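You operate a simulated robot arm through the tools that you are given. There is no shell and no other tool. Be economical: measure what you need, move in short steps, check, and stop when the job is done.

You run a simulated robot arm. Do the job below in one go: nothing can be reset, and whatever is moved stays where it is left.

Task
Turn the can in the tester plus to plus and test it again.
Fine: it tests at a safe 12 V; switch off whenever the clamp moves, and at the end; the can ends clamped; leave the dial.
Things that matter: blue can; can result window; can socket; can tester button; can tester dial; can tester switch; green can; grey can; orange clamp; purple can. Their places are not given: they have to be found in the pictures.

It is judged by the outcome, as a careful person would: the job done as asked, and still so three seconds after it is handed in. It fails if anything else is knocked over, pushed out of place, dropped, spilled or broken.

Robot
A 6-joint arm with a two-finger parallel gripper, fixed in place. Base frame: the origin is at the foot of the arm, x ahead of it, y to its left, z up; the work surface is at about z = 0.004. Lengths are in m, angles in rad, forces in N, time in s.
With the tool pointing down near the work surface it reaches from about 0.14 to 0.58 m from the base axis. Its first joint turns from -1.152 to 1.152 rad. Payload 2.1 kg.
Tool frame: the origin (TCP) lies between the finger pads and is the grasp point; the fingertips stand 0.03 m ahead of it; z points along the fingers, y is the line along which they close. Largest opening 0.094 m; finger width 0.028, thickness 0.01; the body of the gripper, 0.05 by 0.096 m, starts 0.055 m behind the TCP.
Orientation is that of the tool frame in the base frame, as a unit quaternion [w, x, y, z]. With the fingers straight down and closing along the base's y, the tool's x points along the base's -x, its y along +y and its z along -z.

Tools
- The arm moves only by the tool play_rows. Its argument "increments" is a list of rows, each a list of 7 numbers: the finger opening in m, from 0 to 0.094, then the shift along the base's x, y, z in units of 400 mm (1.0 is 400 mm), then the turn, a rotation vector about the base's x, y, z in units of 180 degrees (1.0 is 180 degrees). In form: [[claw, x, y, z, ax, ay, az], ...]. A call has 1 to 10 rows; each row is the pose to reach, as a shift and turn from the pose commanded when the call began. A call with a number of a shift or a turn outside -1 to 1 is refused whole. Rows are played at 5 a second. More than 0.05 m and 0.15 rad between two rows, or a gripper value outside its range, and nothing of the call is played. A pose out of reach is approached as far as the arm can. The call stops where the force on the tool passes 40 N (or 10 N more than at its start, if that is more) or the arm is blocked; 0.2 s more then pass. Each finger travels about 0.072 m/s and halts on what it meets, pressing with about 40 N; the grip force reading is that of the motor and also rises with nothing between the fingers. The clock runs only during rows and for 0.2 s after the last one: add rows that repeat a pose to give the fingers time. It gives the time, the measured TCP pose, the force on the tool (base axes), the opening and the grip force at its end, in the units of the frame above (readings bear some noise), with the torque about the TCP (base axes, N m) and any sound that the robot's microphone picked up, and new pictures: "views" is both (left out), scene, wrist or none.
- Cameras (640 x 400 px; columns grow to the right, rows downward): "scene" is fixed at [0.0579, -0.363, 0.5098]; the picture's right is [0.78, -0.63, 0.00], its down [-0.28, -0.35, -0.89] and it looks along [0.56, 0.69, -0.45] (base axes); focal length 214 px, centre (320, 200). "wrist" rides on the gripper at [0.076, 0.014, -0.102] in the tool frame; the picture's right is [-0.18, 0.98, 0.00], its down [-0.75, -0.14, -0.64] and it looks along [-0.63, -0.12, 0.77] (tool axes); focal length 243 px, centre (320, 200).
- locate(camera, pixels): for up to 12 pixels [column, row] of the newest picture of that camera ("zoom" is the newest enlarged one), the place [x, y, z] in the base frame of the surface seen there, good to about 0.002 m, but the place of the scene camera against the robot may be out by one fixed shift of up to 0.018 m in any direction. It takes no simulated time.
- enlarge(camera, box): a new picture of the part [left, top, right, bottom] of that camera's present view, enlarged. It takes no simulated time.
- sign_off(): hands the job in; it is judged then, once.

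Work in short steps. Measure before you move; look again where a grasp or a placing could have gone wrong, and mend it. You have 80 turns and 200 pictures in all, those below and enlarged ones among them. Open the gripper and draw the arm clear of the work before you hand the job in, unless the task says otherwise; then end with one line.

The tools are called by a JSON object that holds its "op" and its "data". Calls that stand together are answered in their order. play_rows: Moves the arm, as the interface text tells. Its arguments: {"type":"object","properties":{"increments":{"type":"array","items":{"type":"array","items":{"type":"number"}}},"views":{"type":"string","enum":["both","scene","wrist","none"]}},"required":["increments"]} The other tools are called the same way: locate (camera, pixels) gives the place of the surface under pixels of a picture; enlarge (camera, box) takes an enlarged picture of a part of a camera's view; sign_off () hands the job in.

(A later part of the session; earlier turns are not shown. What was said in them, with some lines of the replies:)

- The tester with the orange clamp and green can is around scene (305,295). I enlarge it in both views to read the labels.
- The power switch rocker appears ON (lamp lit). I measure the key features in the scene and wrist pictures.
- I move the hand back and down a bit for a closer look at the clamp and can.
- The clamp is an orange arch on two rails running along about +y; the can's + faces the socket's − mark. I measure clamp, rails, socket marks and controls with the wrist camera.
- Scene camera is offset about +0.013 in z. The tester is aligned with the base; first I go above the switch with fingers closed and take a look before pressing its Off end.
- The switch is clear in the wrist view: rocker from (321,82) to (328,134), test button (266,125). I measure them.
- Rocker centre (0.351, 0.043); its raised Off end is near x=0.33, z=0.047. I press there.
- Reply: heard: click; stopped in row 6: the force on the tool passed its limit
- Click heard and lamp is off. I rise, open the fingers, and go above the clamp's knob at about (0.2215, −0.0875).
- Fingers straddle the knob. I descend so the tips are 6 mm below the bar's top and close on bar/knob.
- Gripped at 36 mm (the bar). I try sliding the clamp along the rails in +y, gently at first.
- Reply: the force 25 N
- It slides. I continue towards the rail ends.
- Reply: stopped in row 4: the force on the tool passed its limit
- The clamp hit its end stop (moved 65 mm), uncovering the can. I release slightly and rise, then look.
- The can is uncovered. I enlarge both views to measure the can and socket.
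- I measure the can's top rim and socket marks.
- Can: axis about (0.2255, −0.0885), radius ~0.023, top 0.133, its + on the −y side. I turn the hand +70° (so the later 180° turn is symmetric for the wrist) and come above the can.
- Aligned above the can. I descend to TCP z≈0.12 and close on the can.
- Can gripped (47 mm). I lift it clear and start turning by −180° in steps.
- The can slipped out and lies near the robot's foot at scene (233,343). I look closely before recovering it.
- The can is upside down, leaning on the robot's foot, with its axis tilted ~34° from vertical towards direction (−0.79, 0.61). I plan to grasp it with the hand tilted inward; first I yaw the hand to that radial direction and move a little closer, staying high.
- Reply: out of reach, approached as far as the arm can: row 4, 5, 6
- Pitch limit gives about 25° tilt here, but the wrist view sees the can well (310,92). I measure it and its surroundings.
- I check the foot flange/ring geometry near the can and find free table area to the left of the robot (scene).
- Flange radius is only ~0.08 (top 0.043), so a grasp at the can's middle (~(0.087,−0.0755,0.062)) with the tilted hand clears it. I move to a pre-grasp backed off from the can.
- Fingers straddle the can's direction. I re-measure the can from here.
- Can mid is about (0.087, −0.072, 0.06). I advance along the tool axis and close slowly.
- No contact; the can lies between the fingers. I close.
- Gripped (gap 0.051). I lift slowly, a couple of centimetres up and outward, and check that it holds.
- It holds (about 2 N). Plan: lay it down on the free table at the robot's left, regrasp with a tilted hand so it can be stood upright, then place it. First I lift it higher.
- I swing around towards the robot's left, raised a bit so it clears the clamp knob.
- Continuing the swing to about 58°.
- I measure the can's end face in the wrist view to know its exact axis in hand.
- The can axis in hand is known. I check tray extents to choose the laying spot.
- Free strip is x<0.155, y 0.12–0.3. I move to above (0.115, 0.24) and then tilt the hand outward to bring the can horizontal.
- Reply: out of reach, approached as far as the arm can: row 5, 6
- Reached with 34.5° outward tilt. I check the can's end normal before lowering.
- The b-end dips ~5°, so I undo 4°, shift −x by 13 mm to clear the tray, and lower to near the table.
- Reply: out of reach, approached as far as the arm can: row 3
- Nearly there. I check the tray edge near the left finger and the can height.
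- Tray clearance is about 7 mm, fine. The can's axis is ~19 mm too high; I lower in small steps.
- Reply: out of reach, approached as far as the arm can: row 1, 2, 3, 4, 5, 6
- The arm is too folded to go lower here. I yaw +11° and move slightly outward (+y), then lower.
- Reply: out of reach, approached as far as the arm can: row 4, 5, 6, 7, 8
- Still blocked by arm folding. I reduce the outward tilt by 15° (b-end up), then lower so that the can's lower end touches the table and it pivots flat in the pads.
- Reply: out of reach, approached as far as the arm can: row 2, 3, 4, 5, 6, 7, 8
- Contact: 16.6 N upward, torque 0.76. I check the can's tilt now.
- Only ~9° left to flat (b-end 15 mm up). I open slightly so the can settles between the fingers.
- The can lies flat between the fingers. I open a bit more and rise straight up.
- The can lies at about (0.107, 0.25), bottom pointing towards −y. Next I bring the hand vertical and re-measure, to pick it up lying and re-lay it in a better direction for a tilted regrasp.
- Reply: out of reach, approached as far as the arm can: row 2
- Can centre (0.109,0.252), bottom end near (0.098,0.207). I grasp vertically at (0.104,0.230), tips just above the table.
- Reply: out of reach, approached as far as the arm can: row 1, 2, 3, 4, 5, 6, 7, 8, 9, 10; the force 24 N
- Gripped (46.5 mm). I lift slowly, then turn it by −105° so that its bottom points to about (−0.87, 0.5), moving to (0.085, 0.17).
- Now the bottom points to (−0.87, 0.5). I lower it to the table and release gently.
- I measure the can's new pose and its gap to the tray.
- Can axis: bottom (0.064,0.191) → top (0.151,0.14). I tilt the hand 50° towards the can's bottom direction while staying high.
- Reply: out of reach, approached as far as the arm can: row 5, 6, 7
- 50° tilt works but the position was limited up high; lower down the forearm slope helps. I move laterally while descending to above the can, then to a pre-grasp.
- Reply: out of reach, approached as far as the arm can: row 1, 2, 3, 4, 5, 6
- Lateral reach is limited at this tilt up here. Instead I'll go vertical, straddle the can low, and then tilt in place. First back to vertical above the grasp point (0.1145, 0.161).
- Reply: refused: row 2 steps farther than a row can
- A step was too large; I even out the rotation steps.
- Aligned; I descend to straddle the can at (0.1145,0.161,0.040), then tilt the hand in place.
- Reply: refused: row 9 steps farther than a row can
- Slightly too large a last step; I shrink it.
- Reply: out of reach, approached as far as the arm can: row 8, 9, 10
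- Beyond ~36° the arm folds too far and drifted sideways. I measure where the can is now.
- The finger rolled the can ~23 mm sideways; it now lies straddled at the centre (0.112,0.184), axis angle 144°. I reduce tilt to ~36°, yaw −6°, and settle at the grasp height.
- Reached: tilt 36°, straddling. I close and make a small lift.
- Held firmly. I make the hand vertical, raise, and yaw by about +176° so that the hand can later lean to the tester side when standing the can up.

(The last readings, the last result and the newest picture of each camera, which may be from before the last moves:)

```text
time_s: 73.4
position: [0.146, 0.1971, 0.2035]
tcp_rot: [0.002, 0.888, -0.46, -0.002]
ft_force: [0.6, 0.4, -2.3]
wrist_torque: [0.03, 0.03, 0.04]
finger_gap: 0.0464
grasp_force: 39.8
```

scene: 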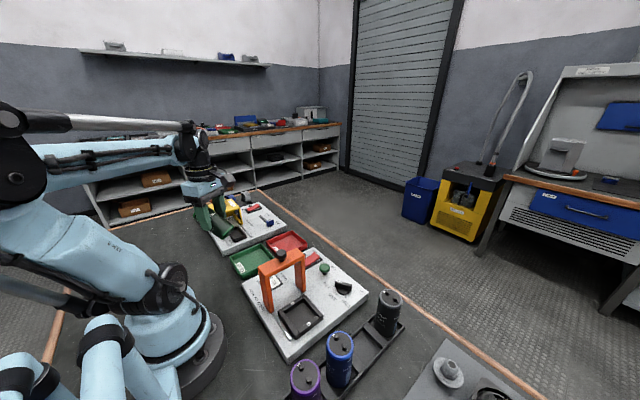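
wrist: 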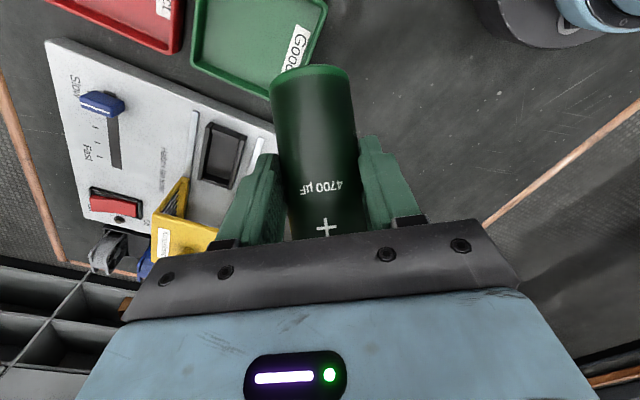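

Yaw works. I add 15° more yaw, then tilt the hand back by 52° so the can comes upright.

{"op": "play_rows", "data": {"increments": [[0.0, -0.004, 0.012, 0, 0, 0, 0.0415], [0.0, -0.007, 0.025, 0, 0, 0, 0.083], [0.0, -0.007, 0.025, 0, 0, 0, 0.083]], "views": "none"}}

{"op": "play_rows", "data": {"increments": [[0.0, 0, 0, -0.01, 0.026, 0.0315, 0], [0.0, 0, 0, -0.02, 0.053, 0.063, 0], [0.0, 0, 0, -0.03, 0.079, 0.095, 0], [0.0, 0, 0, -0.04, 0.106, 0.127, 0], [0.0, 0, 0, -0.05, 0.132, 0.1585, 0], [0.0, 0, 0, -0.06, 0.159, 0.19, 0], [0.0, 0, 0, -0.07, 0.185, 0.222, 0], [0.0, 0, 0, -0.07, 0.185, 0.222, 0]], "views": "both"}}

```text
time_s: 74.2
position: [0.1432, 0.2073, 0.204]
tcp_rot: [0.002, 0.94, -0.34, -0.002]
ft_force: [-0.2, -0.8, -1.2]
wrist_torque: [0.0, 0.01, 0.0]
finger_gap: 0.0465
grasp_force: 39.9
```

```text
time_s: 76.0
position: [0.1409, 0.2084, 0.1758]
tcp_rot: [-0.147, 0.844, -0.306, -0.414]
ft_force: [0.4, -0.5, -2.1]
wrist_torque: [-0.05, -0.04, -0.02]
finger_gap: 0.0463
grasp_force: 40.3
```

scene: 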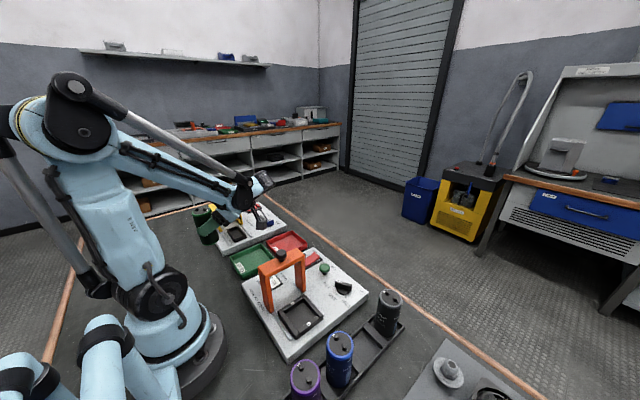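
wrist: 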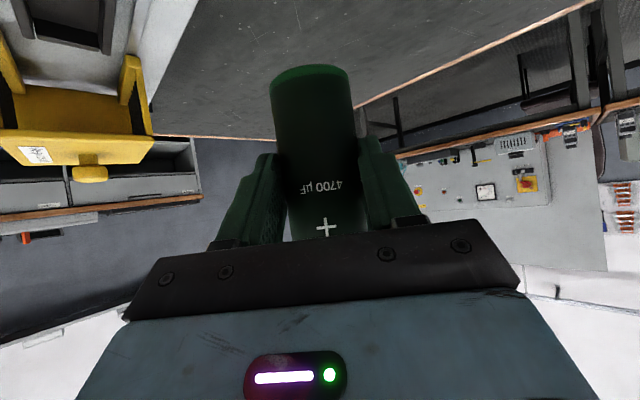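

The can is nearly upright. I check its tilt and height in the scene picture.

{"op": "enlarge", "data": {"camera": "scene", "box": [165, 185, 265, 265]}}

{"op": "locate", "data": {"camera": "scene", "pixels": [[203, 213], [205, 225], [208, 240], [198, 222], [202, 240], [195, 212], [215, 240], [207, 243]]}}

{"op": "locate", "data": {"camera": "wrist", "pixels": [[312, 85], [314, 120], [318, 170], [322, 215], [310, 68], [285, 90], [340, 90]]}}

```text
5.00 times, centred on (215, 225) of scene
```

zoom: 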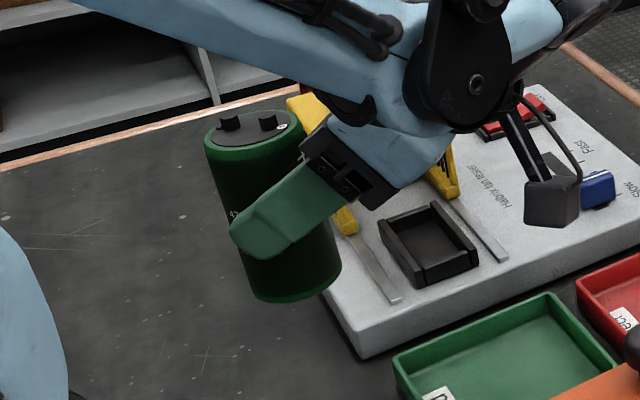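

```text
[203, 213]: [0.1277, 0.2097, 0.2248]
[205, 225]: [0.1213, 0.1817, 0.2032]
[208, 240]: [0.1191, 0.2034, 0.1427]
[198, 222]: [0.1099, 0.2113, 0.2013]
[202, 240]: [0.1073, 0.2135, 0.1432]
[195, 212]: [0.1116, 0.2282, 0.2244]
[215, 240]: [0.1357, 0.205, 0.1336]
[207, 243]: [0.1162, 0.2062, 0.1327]
```

```text
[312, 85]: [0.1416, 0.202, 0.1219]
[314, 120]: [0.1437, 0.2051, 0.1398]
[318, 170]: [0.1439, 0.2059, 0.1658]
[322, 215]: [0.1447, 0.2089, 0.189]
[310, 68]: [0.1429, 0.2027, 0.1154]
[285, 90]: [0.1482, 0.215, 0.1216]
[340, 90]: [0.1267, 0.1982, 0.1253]
```

Upright to within ~6°, bottom at z≈0.114. I lower it to the table in steps.

{"op": "play_rows", "data": {"increments": [[0.0, 0, 0, -0.06, 0, 0, 0], [0.0, 0, 0, -0.12, 0, 0, 0], [0.0, 0, 0, -0.18, 0, 0, 0], [0.0, 0, 0, -0.23, 0, 0, 0], [0.0, 0, 0, -0.255, 0, 0, 0], [0.0, 0, 0, -0.27, 0, 0, 0], [0.0, 0, 0, -0.28, 0, 0, 0], [0.0, 0, 0, -0.287, 0, 0, 0], [0.0, 0, 0, -0.287, 0, 0, 0]], "views": "both"}}

```text
time_s: 78.0
position: [0.1424, 0.2083, 0.0616]
tcp_rot: [-0.147, 0.845, -0.304, -0.415]
ft_force: [-1.4, -8.6, 31.1]
wrist_torque: [0.57, 0.87, 0.22]
finger_gap: 0.0467
grasp_force: 40.2
```

scene: 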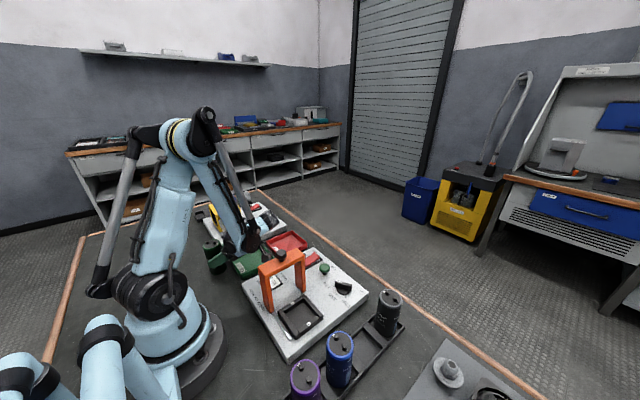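
wrist: 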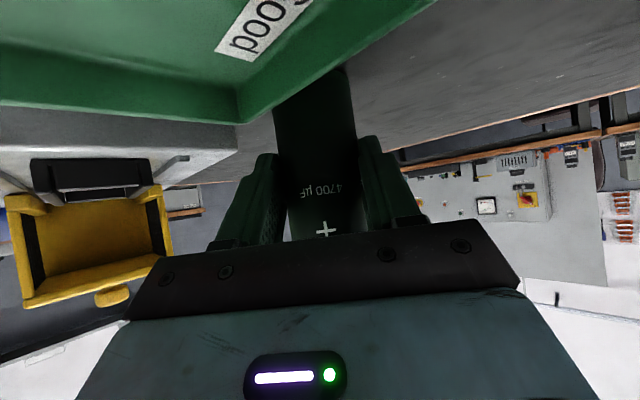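

Firm contact. I open gently, then retract along the tool axis and rise.

{"op": "play_rows", "data": {"increments": [[0.046, 0, 0, 0.003, 0, 0, 0], [0.049, 0, 0, 0.003, 0, 0, 0], [0.054, 0, 0, 0.003, 0, 0, 0], [0.062, 0, 0, 0.003, 0, 0, 0], [0.068, 0, 0, 0.003, 0, 0, 0], [0.07, 0.03, -0.025, 0.035, 0, 0, 0], [0.07, 0.07, -0.057, 0.075, 0, 0, 0], [0.07, 0.12, -0.098, 0.125, 0, 0, 0], [0.07, 0.18, -0.147, 0.19, 0, 0, 0], [0.07, 0.18, -0.147, 0.27, 0, 0, 0]], "views": "scene"}}

{"op": "enlarge", "data": {"camera": "scene", "box": [165, 195, 265, 295]}}

```text
time_s: 80.2
position: [0.2054, 0.1962, 0.1642]
tcp_rot: [-0.15, 0.846, -0.309, -0.407]
ft_force: [0.7, -0.4, 0.3]
wrist_torque: [-0.01, 0.01, -0.01]
finger_gap: 0.07
grasp_force: 0.0
out of reach, approached as far as the arm can: row 7, 8, 9, 10
```

scene: 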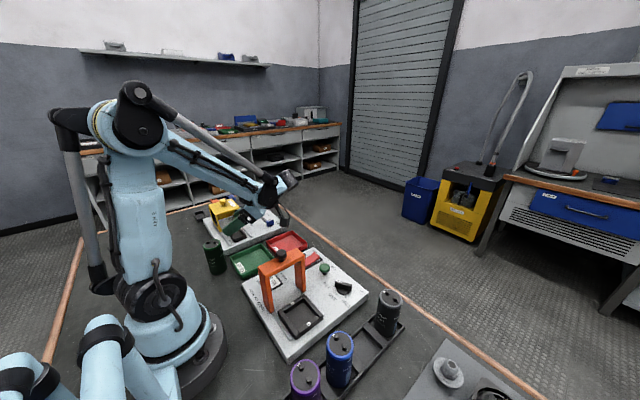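

```text
4.00 times, centred on (215, 245) of scene
```

zoom: 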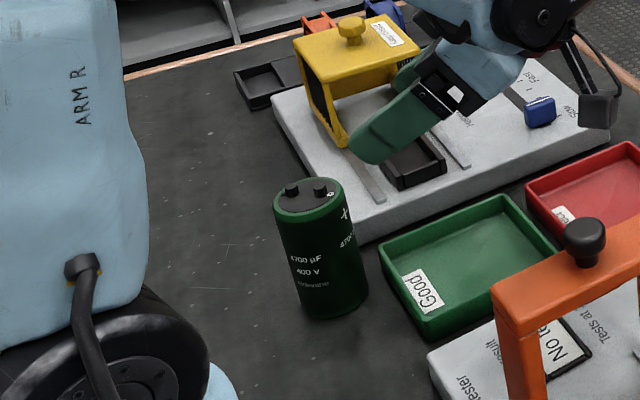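

The can stands upright. I measure its top, and its + mark direction.

{"op": "locate", "data": {"camera": "zoom", "pixels": [[331, 194], [291, 191], [320, 188], [309, 196], [275, 205], [343, 195], [310, 213], [308, 180], [344, 213], [320, 300]]}}

{"op": "play_rows", "data": {"increments": [[0.07, 0, 0, 0.1, 0, 0, 0], [0.07, 0, 0, 0.2, -0.026, -0.0315, 0], [0.07, 0, 0, 0.25, -0.053, -0.063, 0], [0.07, 0, 0, 0.25, -0.079, -0.095, 0], [0.07, -0.02, 0, 0.25, -0.106, -0.127, 0], [0.07, -0.05, 0, 0.25, -0.132, -0.1585, 0], [0.07, -0.07, 0, 0.25, -0.159, -0.19, 0], [0.07, -0.08, 0, 0.25, -0.182, -0.219, 0], [0.07, -0.08, 0, 0.25, -0.182, -0.219, 0]], "views": "both"}}

```text
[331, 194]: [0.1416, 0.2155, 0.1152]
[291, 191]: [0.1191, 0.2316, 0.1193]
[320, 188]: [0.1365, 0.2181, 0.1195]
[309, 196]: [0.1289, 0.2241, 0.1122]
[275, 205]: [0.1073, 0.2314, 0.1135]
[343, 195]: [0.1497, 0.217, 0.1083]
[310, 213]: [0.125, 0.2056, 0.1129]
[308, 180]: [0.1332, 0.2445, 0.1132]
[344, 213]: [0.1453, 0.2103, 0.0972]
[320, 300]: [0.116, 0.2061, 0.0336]
```

```text
time_s: 82.2
position: [0.1719, 0.1936, 0.2688]
tcp_rot: [-0.001, 0.94, -0.341, -0.007]
ft_force: [-0.3, 0.1, -0.3]
wrist_torque: [0.0, 0.01, -0.02]
finger_gap: 0.0699
grasp_force: 0.0
```

scene: 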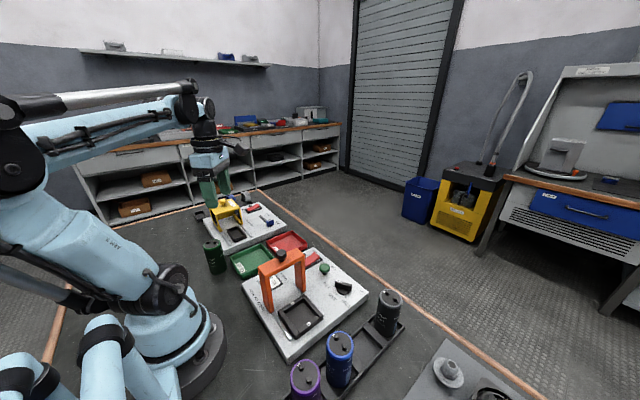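
wrist: 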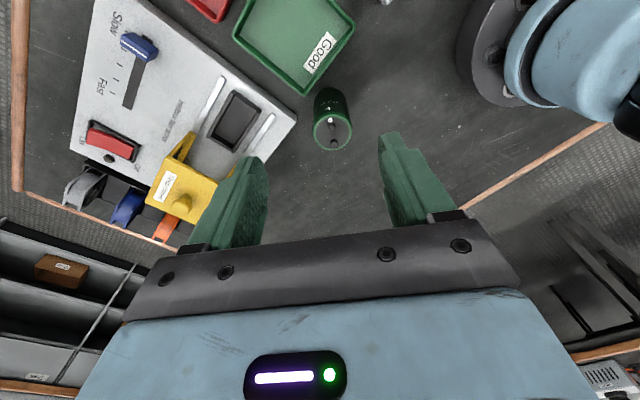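

The can stands at ≈(0.128, 0.2225) with + at −37°. I rotate the hand −27°, descend over it, grip at 75 mm height and lift slowly.

{"op": "play_rows", "data": {"increments": [[0.075, -0.03, 0.02, 0, 0, 0, -0.0375], [0.075, -0.06, 0.04, 0, 0, 0, -0.075], [0.075, -0.09, 0.06, 0, 0, 0, -0.1125], [0.075, -0.11, 0.072, 0, 0, 0, -0.15], [0.075, -0.11, 0.072, -0.1, 0, 0, -0.15], [0.075, -0.11, 0.072, -0.2, 0, 0, -0.15], [0.075, -0.11, 0.072, -0.3, 0, 0, -0.15], [0.075, -0.11, 0.072, -0.4, 0, 0, -0.15], [0.075, -0.11, 0.072, -0.4845, 0, 0, -0.15], [0.075, -0.11, 0.072, -0.4845, 0, 0, -0.15]], "views": "wrist"}}

{"op": "play_rows", "data": {"increments": [[0.065, 0, 0, 0, 0, 0, 0], [0.055, 0, 0, 0, 0, 0, 0], [0.045, 0, 0, 0, 0, 0, 0], [0.03, 0, 0, 0, 0, 0, 0], [0.0, 0, 0, 0, 0, 0, 0], [0.0, 0, 0, 0, 0, 0, 0], [0.0, 0, 0, 0.01, 0, 0, 0], [0.0, 0, 0, 0.03, 0, 0, 0], [0.0, 0, 0, 0.06, 0, 0, 0], [0.0, 0, 0, 0.1, 0, 0, 0]], "views": "both"}}

```text
time_s: 84.4
position: [0.1298, 0.2252, 0.074]
tcp_rot: [-0.002, 0.835, -0.551, -0.007]
ft_force: [0.0, 0.2, -0.1]
wrist_torque: [-0.03, 0.0, 0.01]
finger_gap: 0.0749
grasp_force: 0.0
```

wrist: 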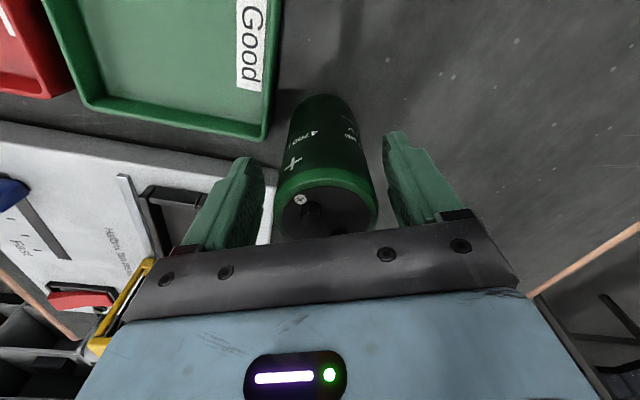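

```text
time_s: 86.6
position: [0.1276, 0.2249, 0.1146]
tcp_rot: [-0.002, 0.834, -0.551, -0.007]
ft_force: [0.1, 0.2, -3.0]
wrist_torque: [0.02, -0.01, 0.0]
finger_gap: 0.0472
grasp_force: 40.1
```

scene: 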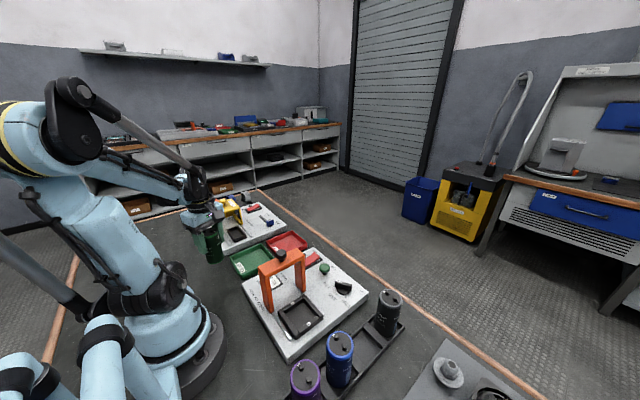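
wrist: 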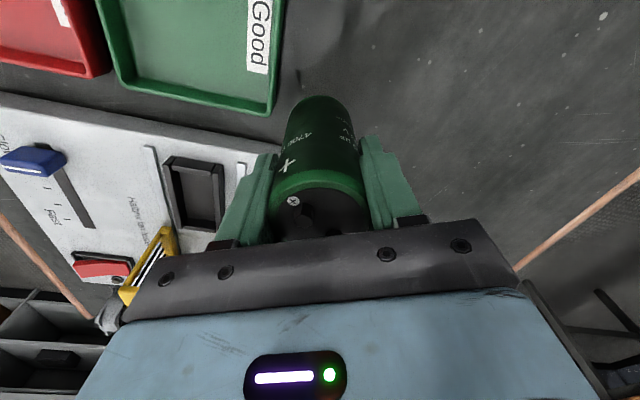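

Held (47 mm). I lift high and carry it over the tester while turning it by −233° in total, so that its + ends facing +y.

{"op": "play_rows", "data": {"increments": [[0.0, 0, 0, 0.06, 0, 0, 0], [0.0, 0, 0, 0.13, 0, 0, 0], [0.0, 0, 0, 0.2, 0, 0, 0], [0.0, 0, 0, 0.27, 0, 0, 0], [0.0, 0, 0, 0.34, 0, 0, 0], [0.0, 0, 0, 0.43, 0, 0, 0], [0.0, 0, 0, 0.43, 0, 0, -0.0462], [0.0, 0, 0, 0.43, 0, 0, -0.0924], [0.0, 0, 0, 0.43, 0, 0, -0.1386], [0.0, 0, 0, 0.43, 0, 0, -0.1848]], "views": "none"}}

{"op": "play_rows", "data": {"increments": [[0.0, 0.0271, -0.0353, 0, 0, 0, -0.0462], [0.0, 0.0542, -0.0706, 0, 0, 0, -0.0924], [0.0, 0.0813, -0.1059, 0, 0, 0, -0.1386], [0.0, 0.1084, -0.1412, 0, 0, 0, -0.1848], [0.0, 0.1355, -0.1765, 0, 0, 0, -0.231], [0.0, 0.1626, -0.2118, 0, 0, 0, -0.2772], [0.0, 0.1897, -0.2471, 0, 0, 0, -0.3234], [0.0, 0.2168, -0.2824, 0, 0, 0, -0.3696], [0.0, 0.2439, -0.3177, 0, 0, 0, -0.4158], [0.0, 0.271, -0.353, 0, 0, 0, -0.462]], "views": "none"}}

{"op": "play_rows", "data": {"increments": [[0.0, -0.0025, -0.043, 0, 0, 0, -0.0462], [0.0, -0.005, -0.086, 0, 0, 0, -0.0924], [0.0, -0.0075, -0.129, 0, 0, 0, -0.1386], [0.0, -0.01, -0.172, 0, 0, 0, -0.1848], [0.0, -0.0125, -0.215, 0, 0, 0, -0.231], [0.0, -0.015, -0.258, 0, 0, 0, -0.2772], [0.0, -0.0175, -0.301, 0, 0, 0, -0.3234], [0.0, -0.02, -0.344, 0, 0, 0, -0.3696], [0.0, -0.0225, -0.387, 0, 0, 0, -0.4158], [0.0, -0.025, -0.4295, 0, 0, 0, -0.462]], "views": "none"}}

{"op": "play_rows", "data": {"increments": [[0.0, 0, 0, 0, 0, 0, -0.0462], [0.0, 0, 0, 0, 0, 0, -0.0924], [0.0, 0, 0, 0, 0, 0, -0.1386], [0.0, 0, 0, 0, 0, 0, -0.185], [0.0, 0, 0, 0, 0, 0, -0.185]], "views": "both"}}

```text
time_s: 88.8
position: [0.1293, 0.2242, 0.2856]
tcp_rot: [0.004, -0.641, 0.767, 0.006]
ft_force: [0.1, 0.0, -2.5]
wrist_torque: [0.03, 0.01, -0.02]
finger_gap: 0.0472
grasp_force: 39.9
```

```text
time_s: 91.0
position: [0.2373, 0.0823, 0.2861]
tcp_rot: [0.007, 0.03, 1.0, 0.001]
ft_force: [0.2, -0.7, -2.9]
wrist_torque: [0.0, -0.02, 0.02]
finger_gap: 0.0473
grasp_force: 39.9
```

```text
time_s: 93.2
position: [0.2266, -0.0892, 0.2867]
tcp_rot: [0.007, 0.686, 0.728, -0.003]
ft_force: [0.4, 0.2, -2.3]
wrist_torque: [0.0, -0.02, -0.03]
finger_gap: 0.047
grasp_force: 40.7
```

```text
time_s: 94.4
position: [0.2266, -0.0896, 0.2871]
tcp_rot: [0.004, 0.865, 0.501, -0.005]
ft_force: [-0.6, 0.2, -3.0]
wrist_torque: [0.0, 0.01, -0.02]
finger_gap: 0.0471
grasp_force: 40.1
```

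scene: 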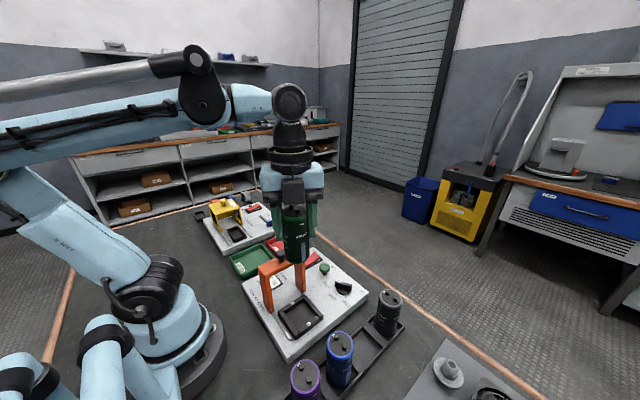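
wrist: 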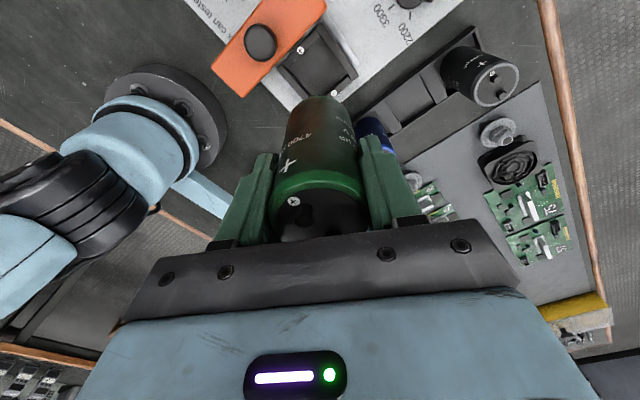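

Turned: tool x at 60°, so + faces +y. I check the can's rim against the socket marks before lowering.

{"op": "locate", "data": {"camera": "wrist", "pixels": [[318, 176], [270, 205], [366, 200], [293, 202], [300, 50], [333, 93], [313, 105], [320, 120], [345, 68], [285, 78]]}}

{"op": "enlarge", "data": {"camera": "wrist", "box": [240, 20, 400, 245]}}

```text
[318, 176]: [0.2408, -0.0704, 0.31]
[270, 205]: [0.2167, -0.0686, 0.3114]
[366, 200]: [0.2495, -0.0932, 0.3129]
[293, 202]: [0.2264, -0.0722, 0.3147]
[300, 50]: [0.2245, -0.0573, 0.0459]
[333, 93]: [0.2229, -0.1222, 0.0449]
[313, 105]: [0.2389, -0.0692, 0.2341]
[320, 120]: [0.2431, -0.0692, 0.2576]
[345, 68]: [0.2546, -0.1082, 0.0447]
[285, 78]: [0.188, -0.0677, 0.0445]
```

```text
1.78 times, centred on (320, 132) of wrist
```

zoom: 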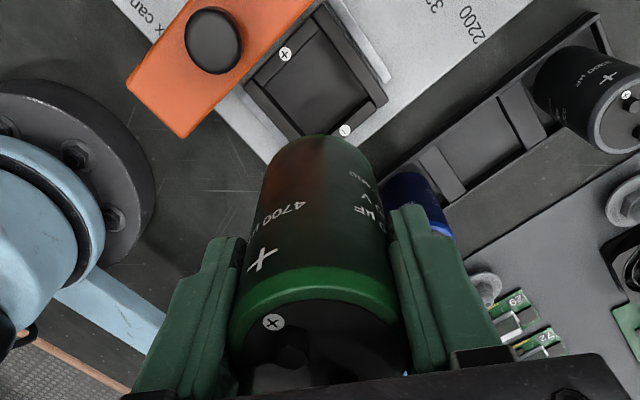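

Can centre ≈(0.2295,−0.090) versus socket centre ≈(0.2245,−0.089). I shift −5 mm in x and lower, slowly at the fence.

{"op": "play_rows", "data": {"increments": [[0.0, -0.0125, 0.003, -0.08, 0, 0, 0], [0.0, -0.0125, 0.003, -0.18, 0, 0, 0], [0.0, -0.0125, 0.003, -0.27, 0, 0, 0], [0.0, -0.0125, 0.003, -0.34, 0, 0, 0], [0.0, -0.0125, 0.003, -0.385, 0, 0, 0], [0.0, -0.0125, 0.003, -0.405, 0, 0, 0], [0.0, -0.0125, 0.003, -0.42, 0, 0, 0], [0.0, -0.0125, 0.003, -0.435, 0, 0, 0], [0.0, -0.0125, 0.003, -0.448, 0, 0, 0], [0.0, -0.0125, 0.003, -0.448, 0, 0, 0]], "views": "both"}}

{"op": "enlarge", "data": {"camera": "scene", "box": [250, 240, 350, 340]}}

```text
time_s: 96.6
position: [0.2218, -0.0888, 0.107]
tcp_rot: [0.003, 0.865, 0.502, -0.006]
ft_force: [-3.0, 4.7, 33.6]
wrist_torque: [0.5, 0.55, 0.15]
finger_gap: 0.0475
grasp_force: 40.7
```

scene: 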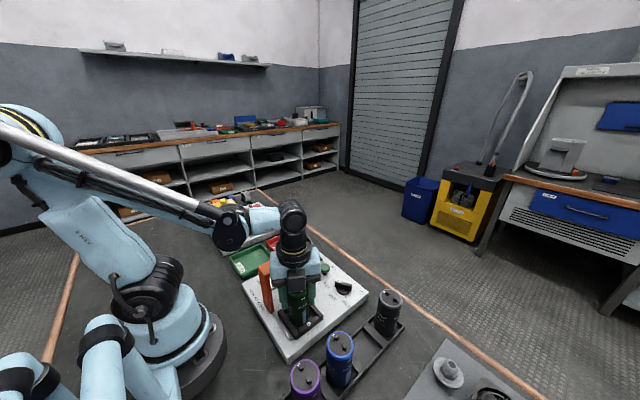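
wrist: 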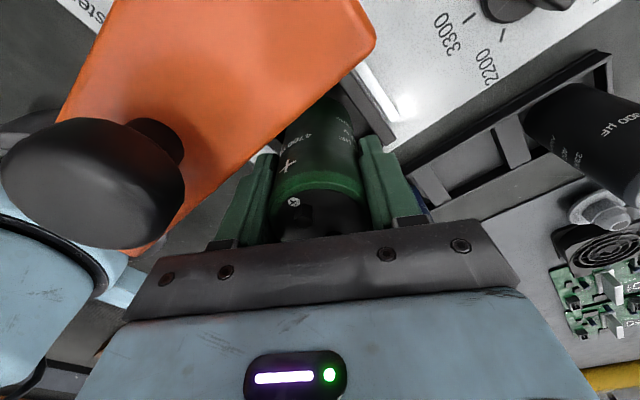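

```text
4.00 times, centred on (300, 290) of scene
```

zoom: 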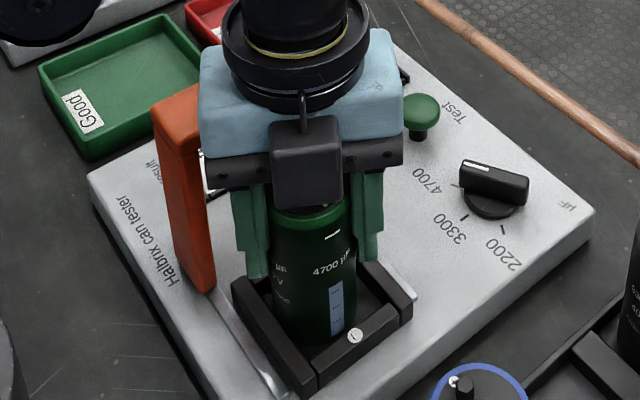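

Seated: TCP at 0.107, minus strip facing the − side. I release, rise, turn the hand back to close along y, and go above the clamp bar at y≈−0.023.

{"op": "play_rows", "data": {"increments": [[0.045, 0, 0, 0.002, 0, 0, 0], [0.049, 0, 0, 0.002, 0, 0, 0], [0.056, 0, 0, 0.002, 0, 0, 0], [0.066, 0, 0, 0.002, 0, 0, 0], [0.07, 0, 0, 0.002, 0, 0, 0], [0.07, 0, 0, 0.05, 0, 0, 0], [0.07, 0, 0, 0.13, 0, 0, 0], [0.07, 0, 0, 0.22, 0, 0, 0], [0.07, 0, 0, 0.31, 0, 0, 0], [0.07, 0, 0, 0.39, 0, 0, 0]], "views": "none"}}

{"op": "play_rows", "data": {"increments": [[0.06, 0, 0, 0, 0, 0, 0.0444], [0.06, 0, 0, 0, 0, 0, 0.0888], [0.06, 0, 0, 0, 0, 0, 0.1332], [0.056, 0, 0, 0, 0, 0, 0.1776], [0.05, 0, 0, 0, 0, 0, 0.222], [0.05, 0, 0, 0, 0, 0, 0.2664], [0.05, 0, 0, 0, 0, 0, 0.3108], [0.05, 0, 0, 0, 0, 0, 0.3552], [0.05, 0, 0, 0, 0, 0, 0.3996], [0.05, 0, 0, 0, 0, 0, 0.444]], "views": "none"}}

{"op": "play_rows", "data": {"increments": [[0.05, 0, 0.03, 0, 0, 0, 0.0444], [0.05, 0, 0.06, 0, 0, 0, 0.0888], [0.05, 0, 0.09, 0, 0, 0, 0.1332], [0.05, 0, 0.13, 0, 0, 0, 0.1776], [0.05, 0, 0.164, 0, 0, 0, 0.222], [0.05, 0, 0.164, 0, 0, 0, 0.222]], "views": "both"}}

{"op": "enlarge", "data": {"camera": "wrist", "box": [180, 0, 420, 200]}}

```text
time_s: 98.8
position: [0.2207, -0.09, 0.2617]
tcp_rot: [0.005, 0.865, 0.501, -0.006]
ft_force: [-0.1, -0.8, 0.3]
wrist_torque: [-0.01, -0.04, 0.03]
finger_gap: 0.0699
grasp_force: 0.1
```

```text
time_s: 101.0
position: [0.2213, -0.0871, 0.2633]
tcp_rot: [0.007, 0.339, 0.941, 0.0]
ft_force: [0.4, -0.2, -0.1]
wrist_torque: [-0.03, 0.0, 0.02]
finger_gap: 0.05
grasp_force: 0.0
```

```text
time_s: 102.4
position: [0.2223, -0.0217, 0.2632]
tcp_rot: [0.008, -0.002, 1.0, 0.002]
ft_force: [1.1, 0.2, 0.0]
wrist_torque: [0.01, 0.02, 0.03]
finger_gap: 0.0499
grasp_force: 0.1
```

scene: 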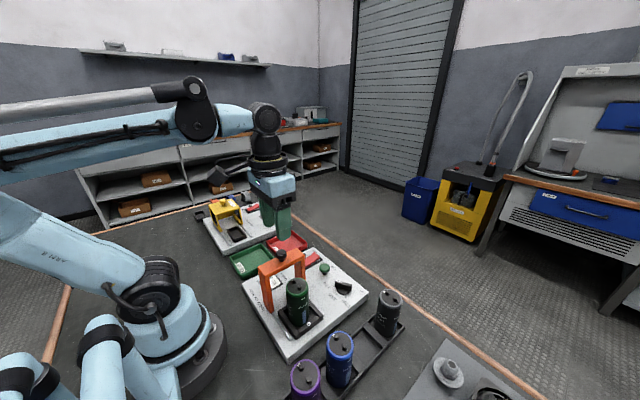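
wrist: 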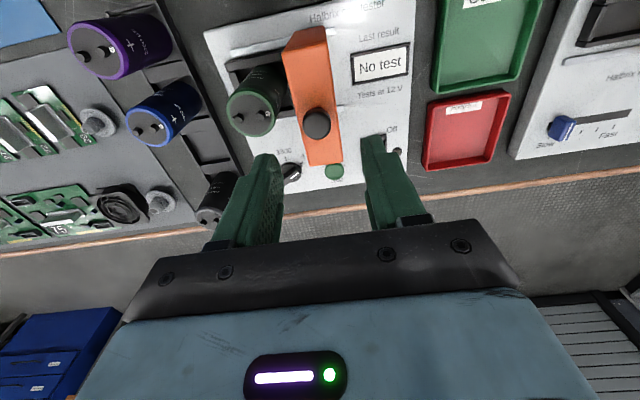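

```text
2.00 times, centred on (300, 100) of wrist
```

zoom: 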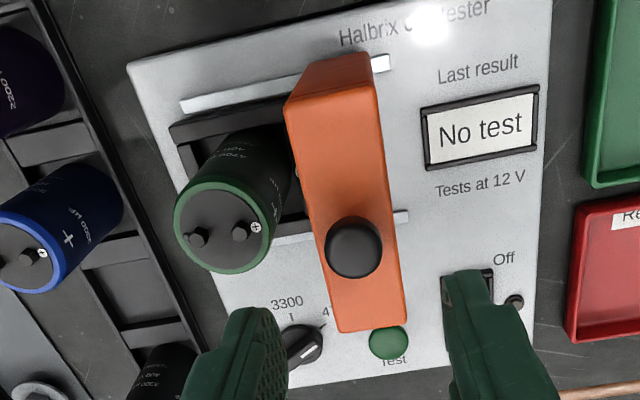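

The can's + now faces the socket's +. I grip the clamp bar and slide it back over the can (−y by ~65 mm).

{"op": "play_rows", "data": {"increments": [[0.05, 0, 0, -0.08, 0, 0, 0], [0.05, 0, 0, -0.15, 0, 0, 0], [0.05, 0, 0, -0.213, 0, 0, 0], [0.05, 0, 0, -0.213, 0, 0, 0], [0.04, 0, 0, -0.213, 0, 0, 0], [0.03, 0, 0, -0.213, 0, 0, 0], [0.02, 0, 0, -0.213, 0, 0, 0], [0.01, 0, 0, -0.213, 0, 0, 0]], "views": "none"}}

{"op": "play_rows", "data": {"increments": [[0.01, 0, -0.02, 0, 0, 0, 0], [0.01, 0, -0.04, 0, 0, 0, 0], [0.01, 0, -0.06, 0, 0, 0, 0], [0.01, 0, -0.08, 0, 0, 0, 0], [0.01, 0, -0.1, 0, 0, 0, 0], [0.01, 0, -0.12, 0, 0, 0, 0], [0.01, 0, -0.14, 0, 0, 0, 0], [0.01, 0, -0.155, 0, 0, 0, 0], [0.01, 0, -0.165, 0, 0, 0, 0], [0.01, 0, -0.165, 0, 0, 0, 0]], "views": "both"}}

{"op": "enlarge", "data": {"camera": "scene", "box": [250, 240, 350, 340]}}

```text
time_s: 104.2
position: [0.2209, -0.0218, 0.1745]
tcp_rot: [0.008, -0.001, 1.0, 0.0]
ft_force: [3.6, -17.8, -13.9]
wrist_torque: [-0.2, 0.11, -0.35]
finger_gap: 0.0357
grasp_force: 44.5
```

```text
time_s: 106.4
position: [0.2218, -0.0886, 0.1788]
tcp_rot: [0.006, 0.0, 1.0, 0.002]
ft_force: [-7.1, 1.5, -32.6]
wrist_torque: [-0.11, -0.23, -0.69]
finger_gap: 0.0355
grasp_force: 44.7
```

scene: 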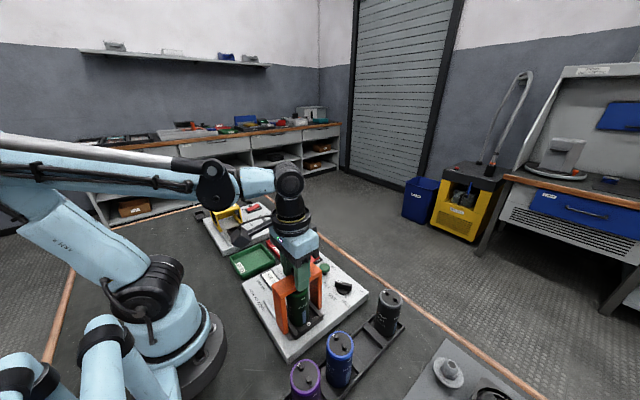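
wrist: 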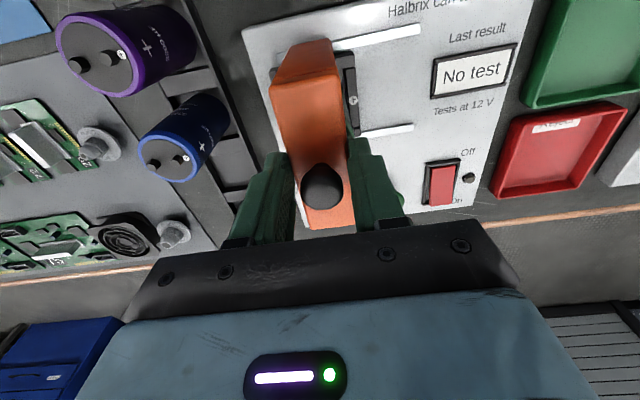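

```text
4.00 times, centred on (300, 290) of scene
```

zoom: 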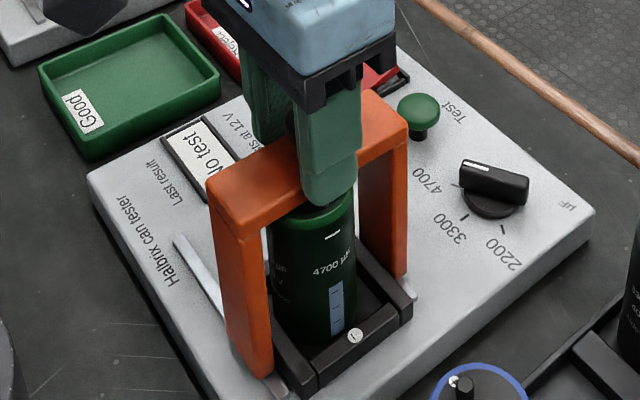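

Clamp is back (y≈−0.0886, as before) over the can. I release, rise, and press the On end of the switch at (0.366, 0.043).

{"op": "play_rows", "data": {"increments": [[0.04, 0, 0, 0, 0, 0, 0], [0.048, 0, 0, 0, 0, 0, 0], [0.048, 0, 0, 0.05, 0, 0, 0], [0.048, 0, 0, 0.15, 0, 0, 0], [0.03, 0.03, 0.03, 0.22, 0, 0, 0], [0.01, 0.1, 0.09, 0.22, 0, 0, 0], [0.0, 0.17, 0.155, 0.22, 0, 0, 0], [0.0, 0.24, 0.22, 0.2, 0, 0, 0], [0.0, 0.31, 0.28, 0.15, 0, 0, 0], [0.0, 0.36, 0.329, 0.05, 0, 0, 0]], "views": "none"}}

{"op": "play_rows", "data": {"increments": [[0.0, 0, 0, -0.1, 0, 0, 0], [0.0, 0, 0, -0.2, 0, 0, 0], [0.0, 0, 0, -0.25, 0, 0, 0], [0.0, 0, 0, -0.285, 0, 0, 0], [0.0, 0, 0, -0.305, 0, 0, 0], [0.0, 0, 0, -0.317, 0, 0, 0], [0.0, 0, 0, -0.327, 0, 0, 0], [0.0, 0, 0, -0.327, 0, 0, 0]], "views": "both"}}

```text
time_s: 108.6
position: [0.3675, 0.0436, 0.1995]
tcp_rot: [0.007, -0.001, 1.0, 0.002]
ft_force: [-0.9, 0.6, 0.0]
wrist_torque: [0.04, 0.01, -0.02]
finger_gap: 0.0002
grasp_force: 32.5
```

```text
time_s: 110.0
position: [0.3673, 0.0441, 0.0719]
tcp_rot: [0.008, -0.001, 1.0, 0.001]
ft_force: [0.9, 0.3, 10.0]
wrist_torque: [0.02, 0.09, -0.09]
finger_gap: 0.0
grasp_force: 33.2
heard: click
stopped in row 7: the force on the tool passed its limit (the readings are from after the stop); the commanded pose is now the measured one
```

scene: 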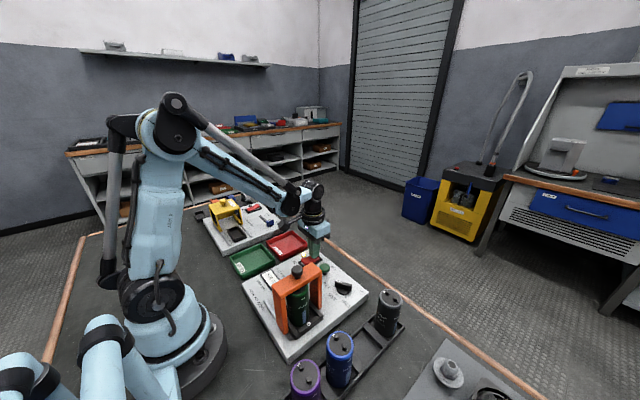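
wrist: 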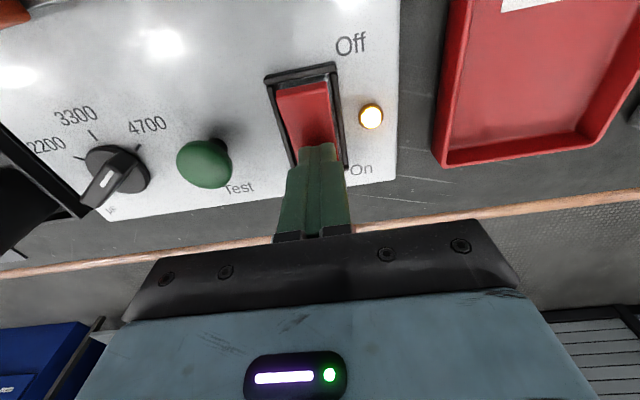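

On: click, lamp lit. I move over the green test button at ≈(0.353,−0.0225, top 0.058) and press it.

{"op": "play_rows", "data": {"increments": [[0.0, 0, 0, 0.1, 0, 0, 0], [0.0, -0.01, -0.04, 0.15, 0, 0, 0], [0.0, -0.02, -0.1, 0.15, 0, 0, 0], [0.0, -0.036, -0.1665, 0.15, 0, 0, 0], [0.0, -0.036, -0.1665, 0.08, 0, 0, 0], [0.0, -0.036, -0.1665, 0.045, 0, 0, 0], [0.0, -0.036, -0.1665, 0.035, 0, 0, 0], [0.0, -0.036, -0.1665, 0.027, 0, 0, 0], [0.0, -0.036, -0.1665, 0.02, 0, 0, 0], [0.0, -0.036, -0.1665, 0.02, 0, 0, 0]], "views": "none"}}

{"op": "play_rows", "data": {"increments": [[0.0, 0, 0, 0.05, 0, 0, 0], [0.0, 0, 0, 0.15, 0, 0, 0], [0.0, 0, 0, 0.25, 0, 0, 0], [0.0, 0, 0.06, 0.28, 0, 0, 0], [0.0, 0, 0.06, 0.28, 0, 0, 0]], "views": "both"}}

{"op": "enlarge", "data": {"camera": "scene", "box": [240, 235, 360, 335]}}

```text
time_s: 112.2
position: [0.354, -0.0227, 0.0793]
tcp_rot: [0.008, -0.001, 1.0, 0.002]
ft_force: [1.1, 2.1, 1.4]
wrist_torque: [0.0, -0.03, 0.04]
finger_gap: 0.0001
grasp_force: 33.1
heard: click
```

```text
time_s: 113.5
position: [0.3539, -0.0004, 0.1935]
tcp_rot: [0.008, -0.001, 1.0, 0.002]
ft_force: [-0.5, -0.2, -0.2]
wrist_torque: [0.02, 0.05, -0.01]
finger_gap: 0.0
grasp_force: 32.8
```

scene: 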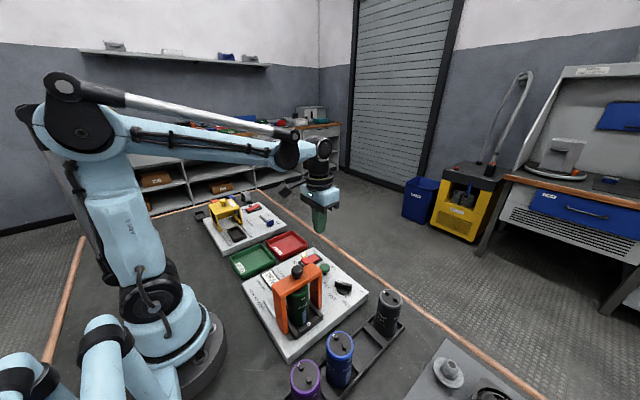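
wrist: 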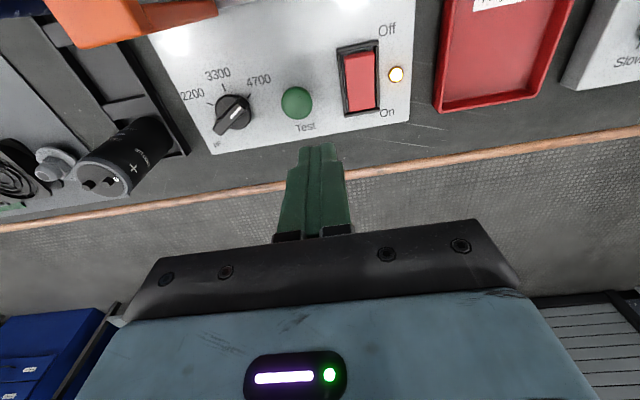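

```text
4.00 times, centred on (300, 285) of scene
```

zoom: 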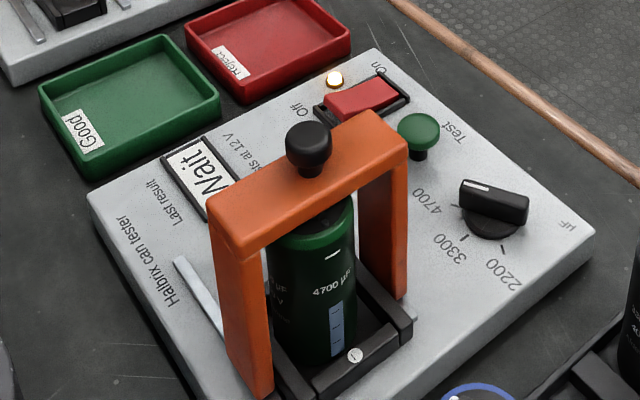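

The window shows "Wait": the test is running. I wait two seconds and look again.

{"op": "play_rows", "data": {"increments": [[0.0, -0.02, 0.03, 0, 0, 0, 0], [0.0, -0.0445, 0.06, 0, 0, 0, 0], [0.0, -0.0445, 0.11, 0, 0, 0, 0], [0.0, -0.0445, 0.11, 0, 0, 0, 0], [0.0, -0.0445, 0.11, 0, 0, 0, 0], [0.0, -0.0445, 0.11, 0, 0, 0, 0], [0.0, -0.0445, 0.11, 0, 0, 0, 0], [0.0, -0.0445, 0.11, 0, 0, 0, 0], [0.0, -0.0445, 0.11, 0, 0, 0, 0], [0.0, -0.0445, 0.11, 0, 0, 0, 0]], "views": "scene"}}

{"op": "enlarge", "data": {"camera": "scene", "box": [240, 235, 360, 335]}}

```text
time_s: 115.7
position: [0.338, 0.0458, 0.1925]
tcp_rot: [0.008, -0.001, 1.0, 0.001]
ft_force: [-0.2, 0.6, 0.1]
wrist_torque: [0.01, 0.01, -0.02]
finger_gap: 0.0002
grasp_force: 33.5
```

scene: 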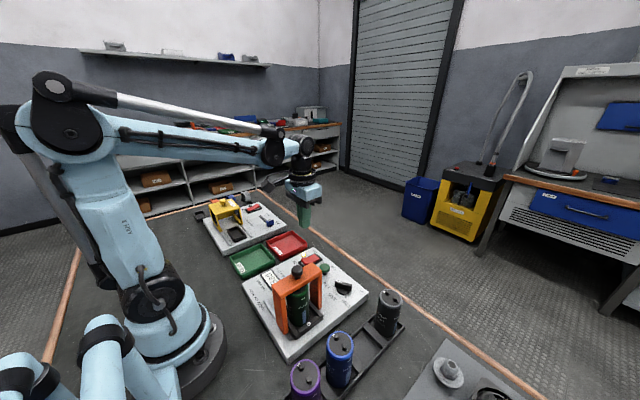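

```text
4.00 times, centred on (300, 285) of scene
```

zoom: 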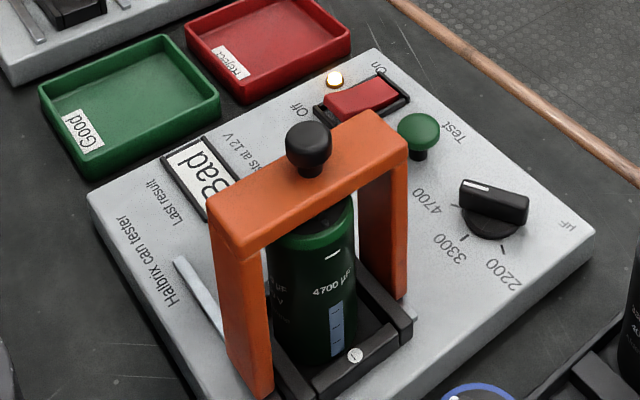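

The test finished with a valid reading, "Bad". Now I switch off by pressing the Off end, then rise.

{"op": "play_rows", "data": {"increments": [[0.0, -0.005, -0.007, -0.1, 0, 0, 0], [0.0, -0.005, -0.007, -0.2, 0, 0, 0], [0.0, -0.005, -0.007, -0.26, 0, 0, 0], [0.0, -0.005, -0.007, -0.285, 0, 0, 0], [0.0, -0.005, -0.007, -0.298, 0, 0, 0], [0.0, -0.005, -0.007, -0.308, 0, 0, 0], [0.0, -0.005, -0.007, -0.308, 0, 0, 0]], "views": "none"}}

{"op": "play_rows", "data": {"increments": [[0.0, 0, 0, 0.08, 0, 0, 0], [0.0, 0, 0, 0.18, 0, 0, 0], [0.02, 0, 0, 0.28, 0, 0, 0], [0.04, 0, 0, 0.38, 0, 0, 0], [0.06, 0, 0, 0.48, 0, 0, 0], [0.08, 0, 0, 0.58, 0, 0, 0], [0.09, 0, 0, 0.66, 0, 0, 0], [0.09, 0, 0, 0.66, 0, 0, 0]], "views": "both"}}

{"op": "enlarge", "data": {"camera": "scene", "box": [220, 215, 380, 345]}}

```text
time_s: 117.0
position: [0.333, 0.0408, 0.0705]
tcp_rot: [0.006, -0.002, 1.0, 0.002]
ft_force: [-1.5, 1.1, 12.6]
wrist_torque: [0.02, -0.15, -0.02]
finger_gap: 0.0
grasp_force: 33.2
heard: click
stopped in row 6: the force on the tool passed its limit (the readings are from after the stop); the commanded pose is now the measured one
```

```text
time_s: 118.8
position: [0.3321, 0.042, 0.3339]
tcp_rot: [0.006, -0.001, 1.0, 0.002]
ft_force: [-0.7, 0.1, -1.2]
wrist_torque: [0.02, 0.03, -0.01]
finger_gap: 0.09
grasp_force: 0.0
```

scene: 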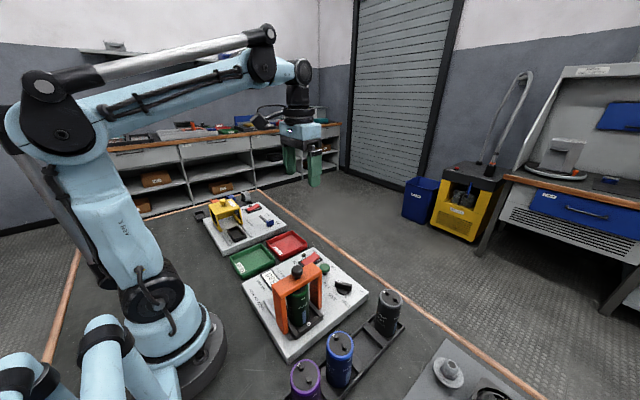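
wrist: 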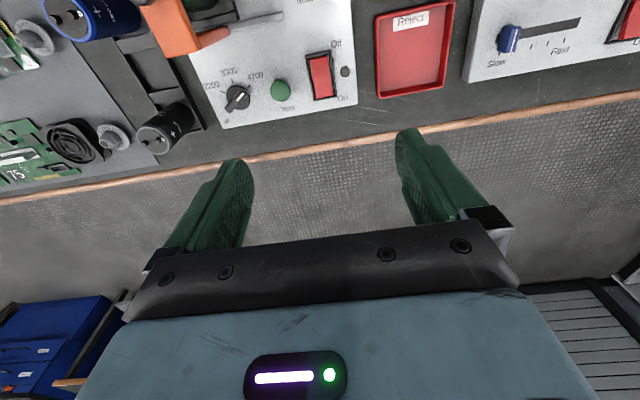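

```text
3.08 times, centred on (300, 280) of scene
```

zoom: 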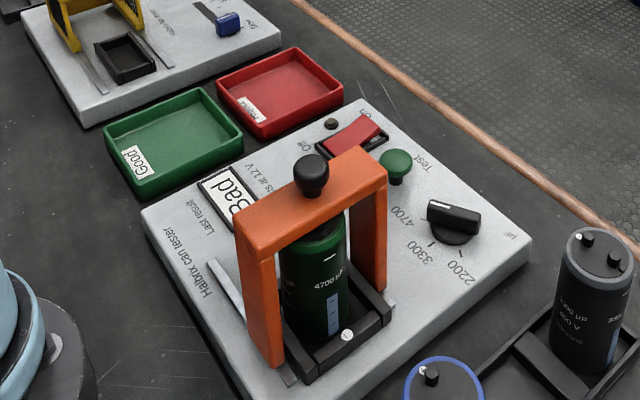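

The switch clicked off and the lamp is dark. The can is clamped plus to plus with the result "Bad" shown, the dial is untouched and the arm is clear, so I hand in.

{"op": "sign_off", "data": {}}

```text
The job is handed in.
```

The green can now sits plus to plus in the tester, clamped. It was retested at 12 V and reads "Bad"; the tester is switched off and the dial was not touched. The can slipped out of the gripper and fell by the robot's foot when I first lifted it, before this test. I picked it up and stood it upright again, so the drop may have affected the "Bad" reading.
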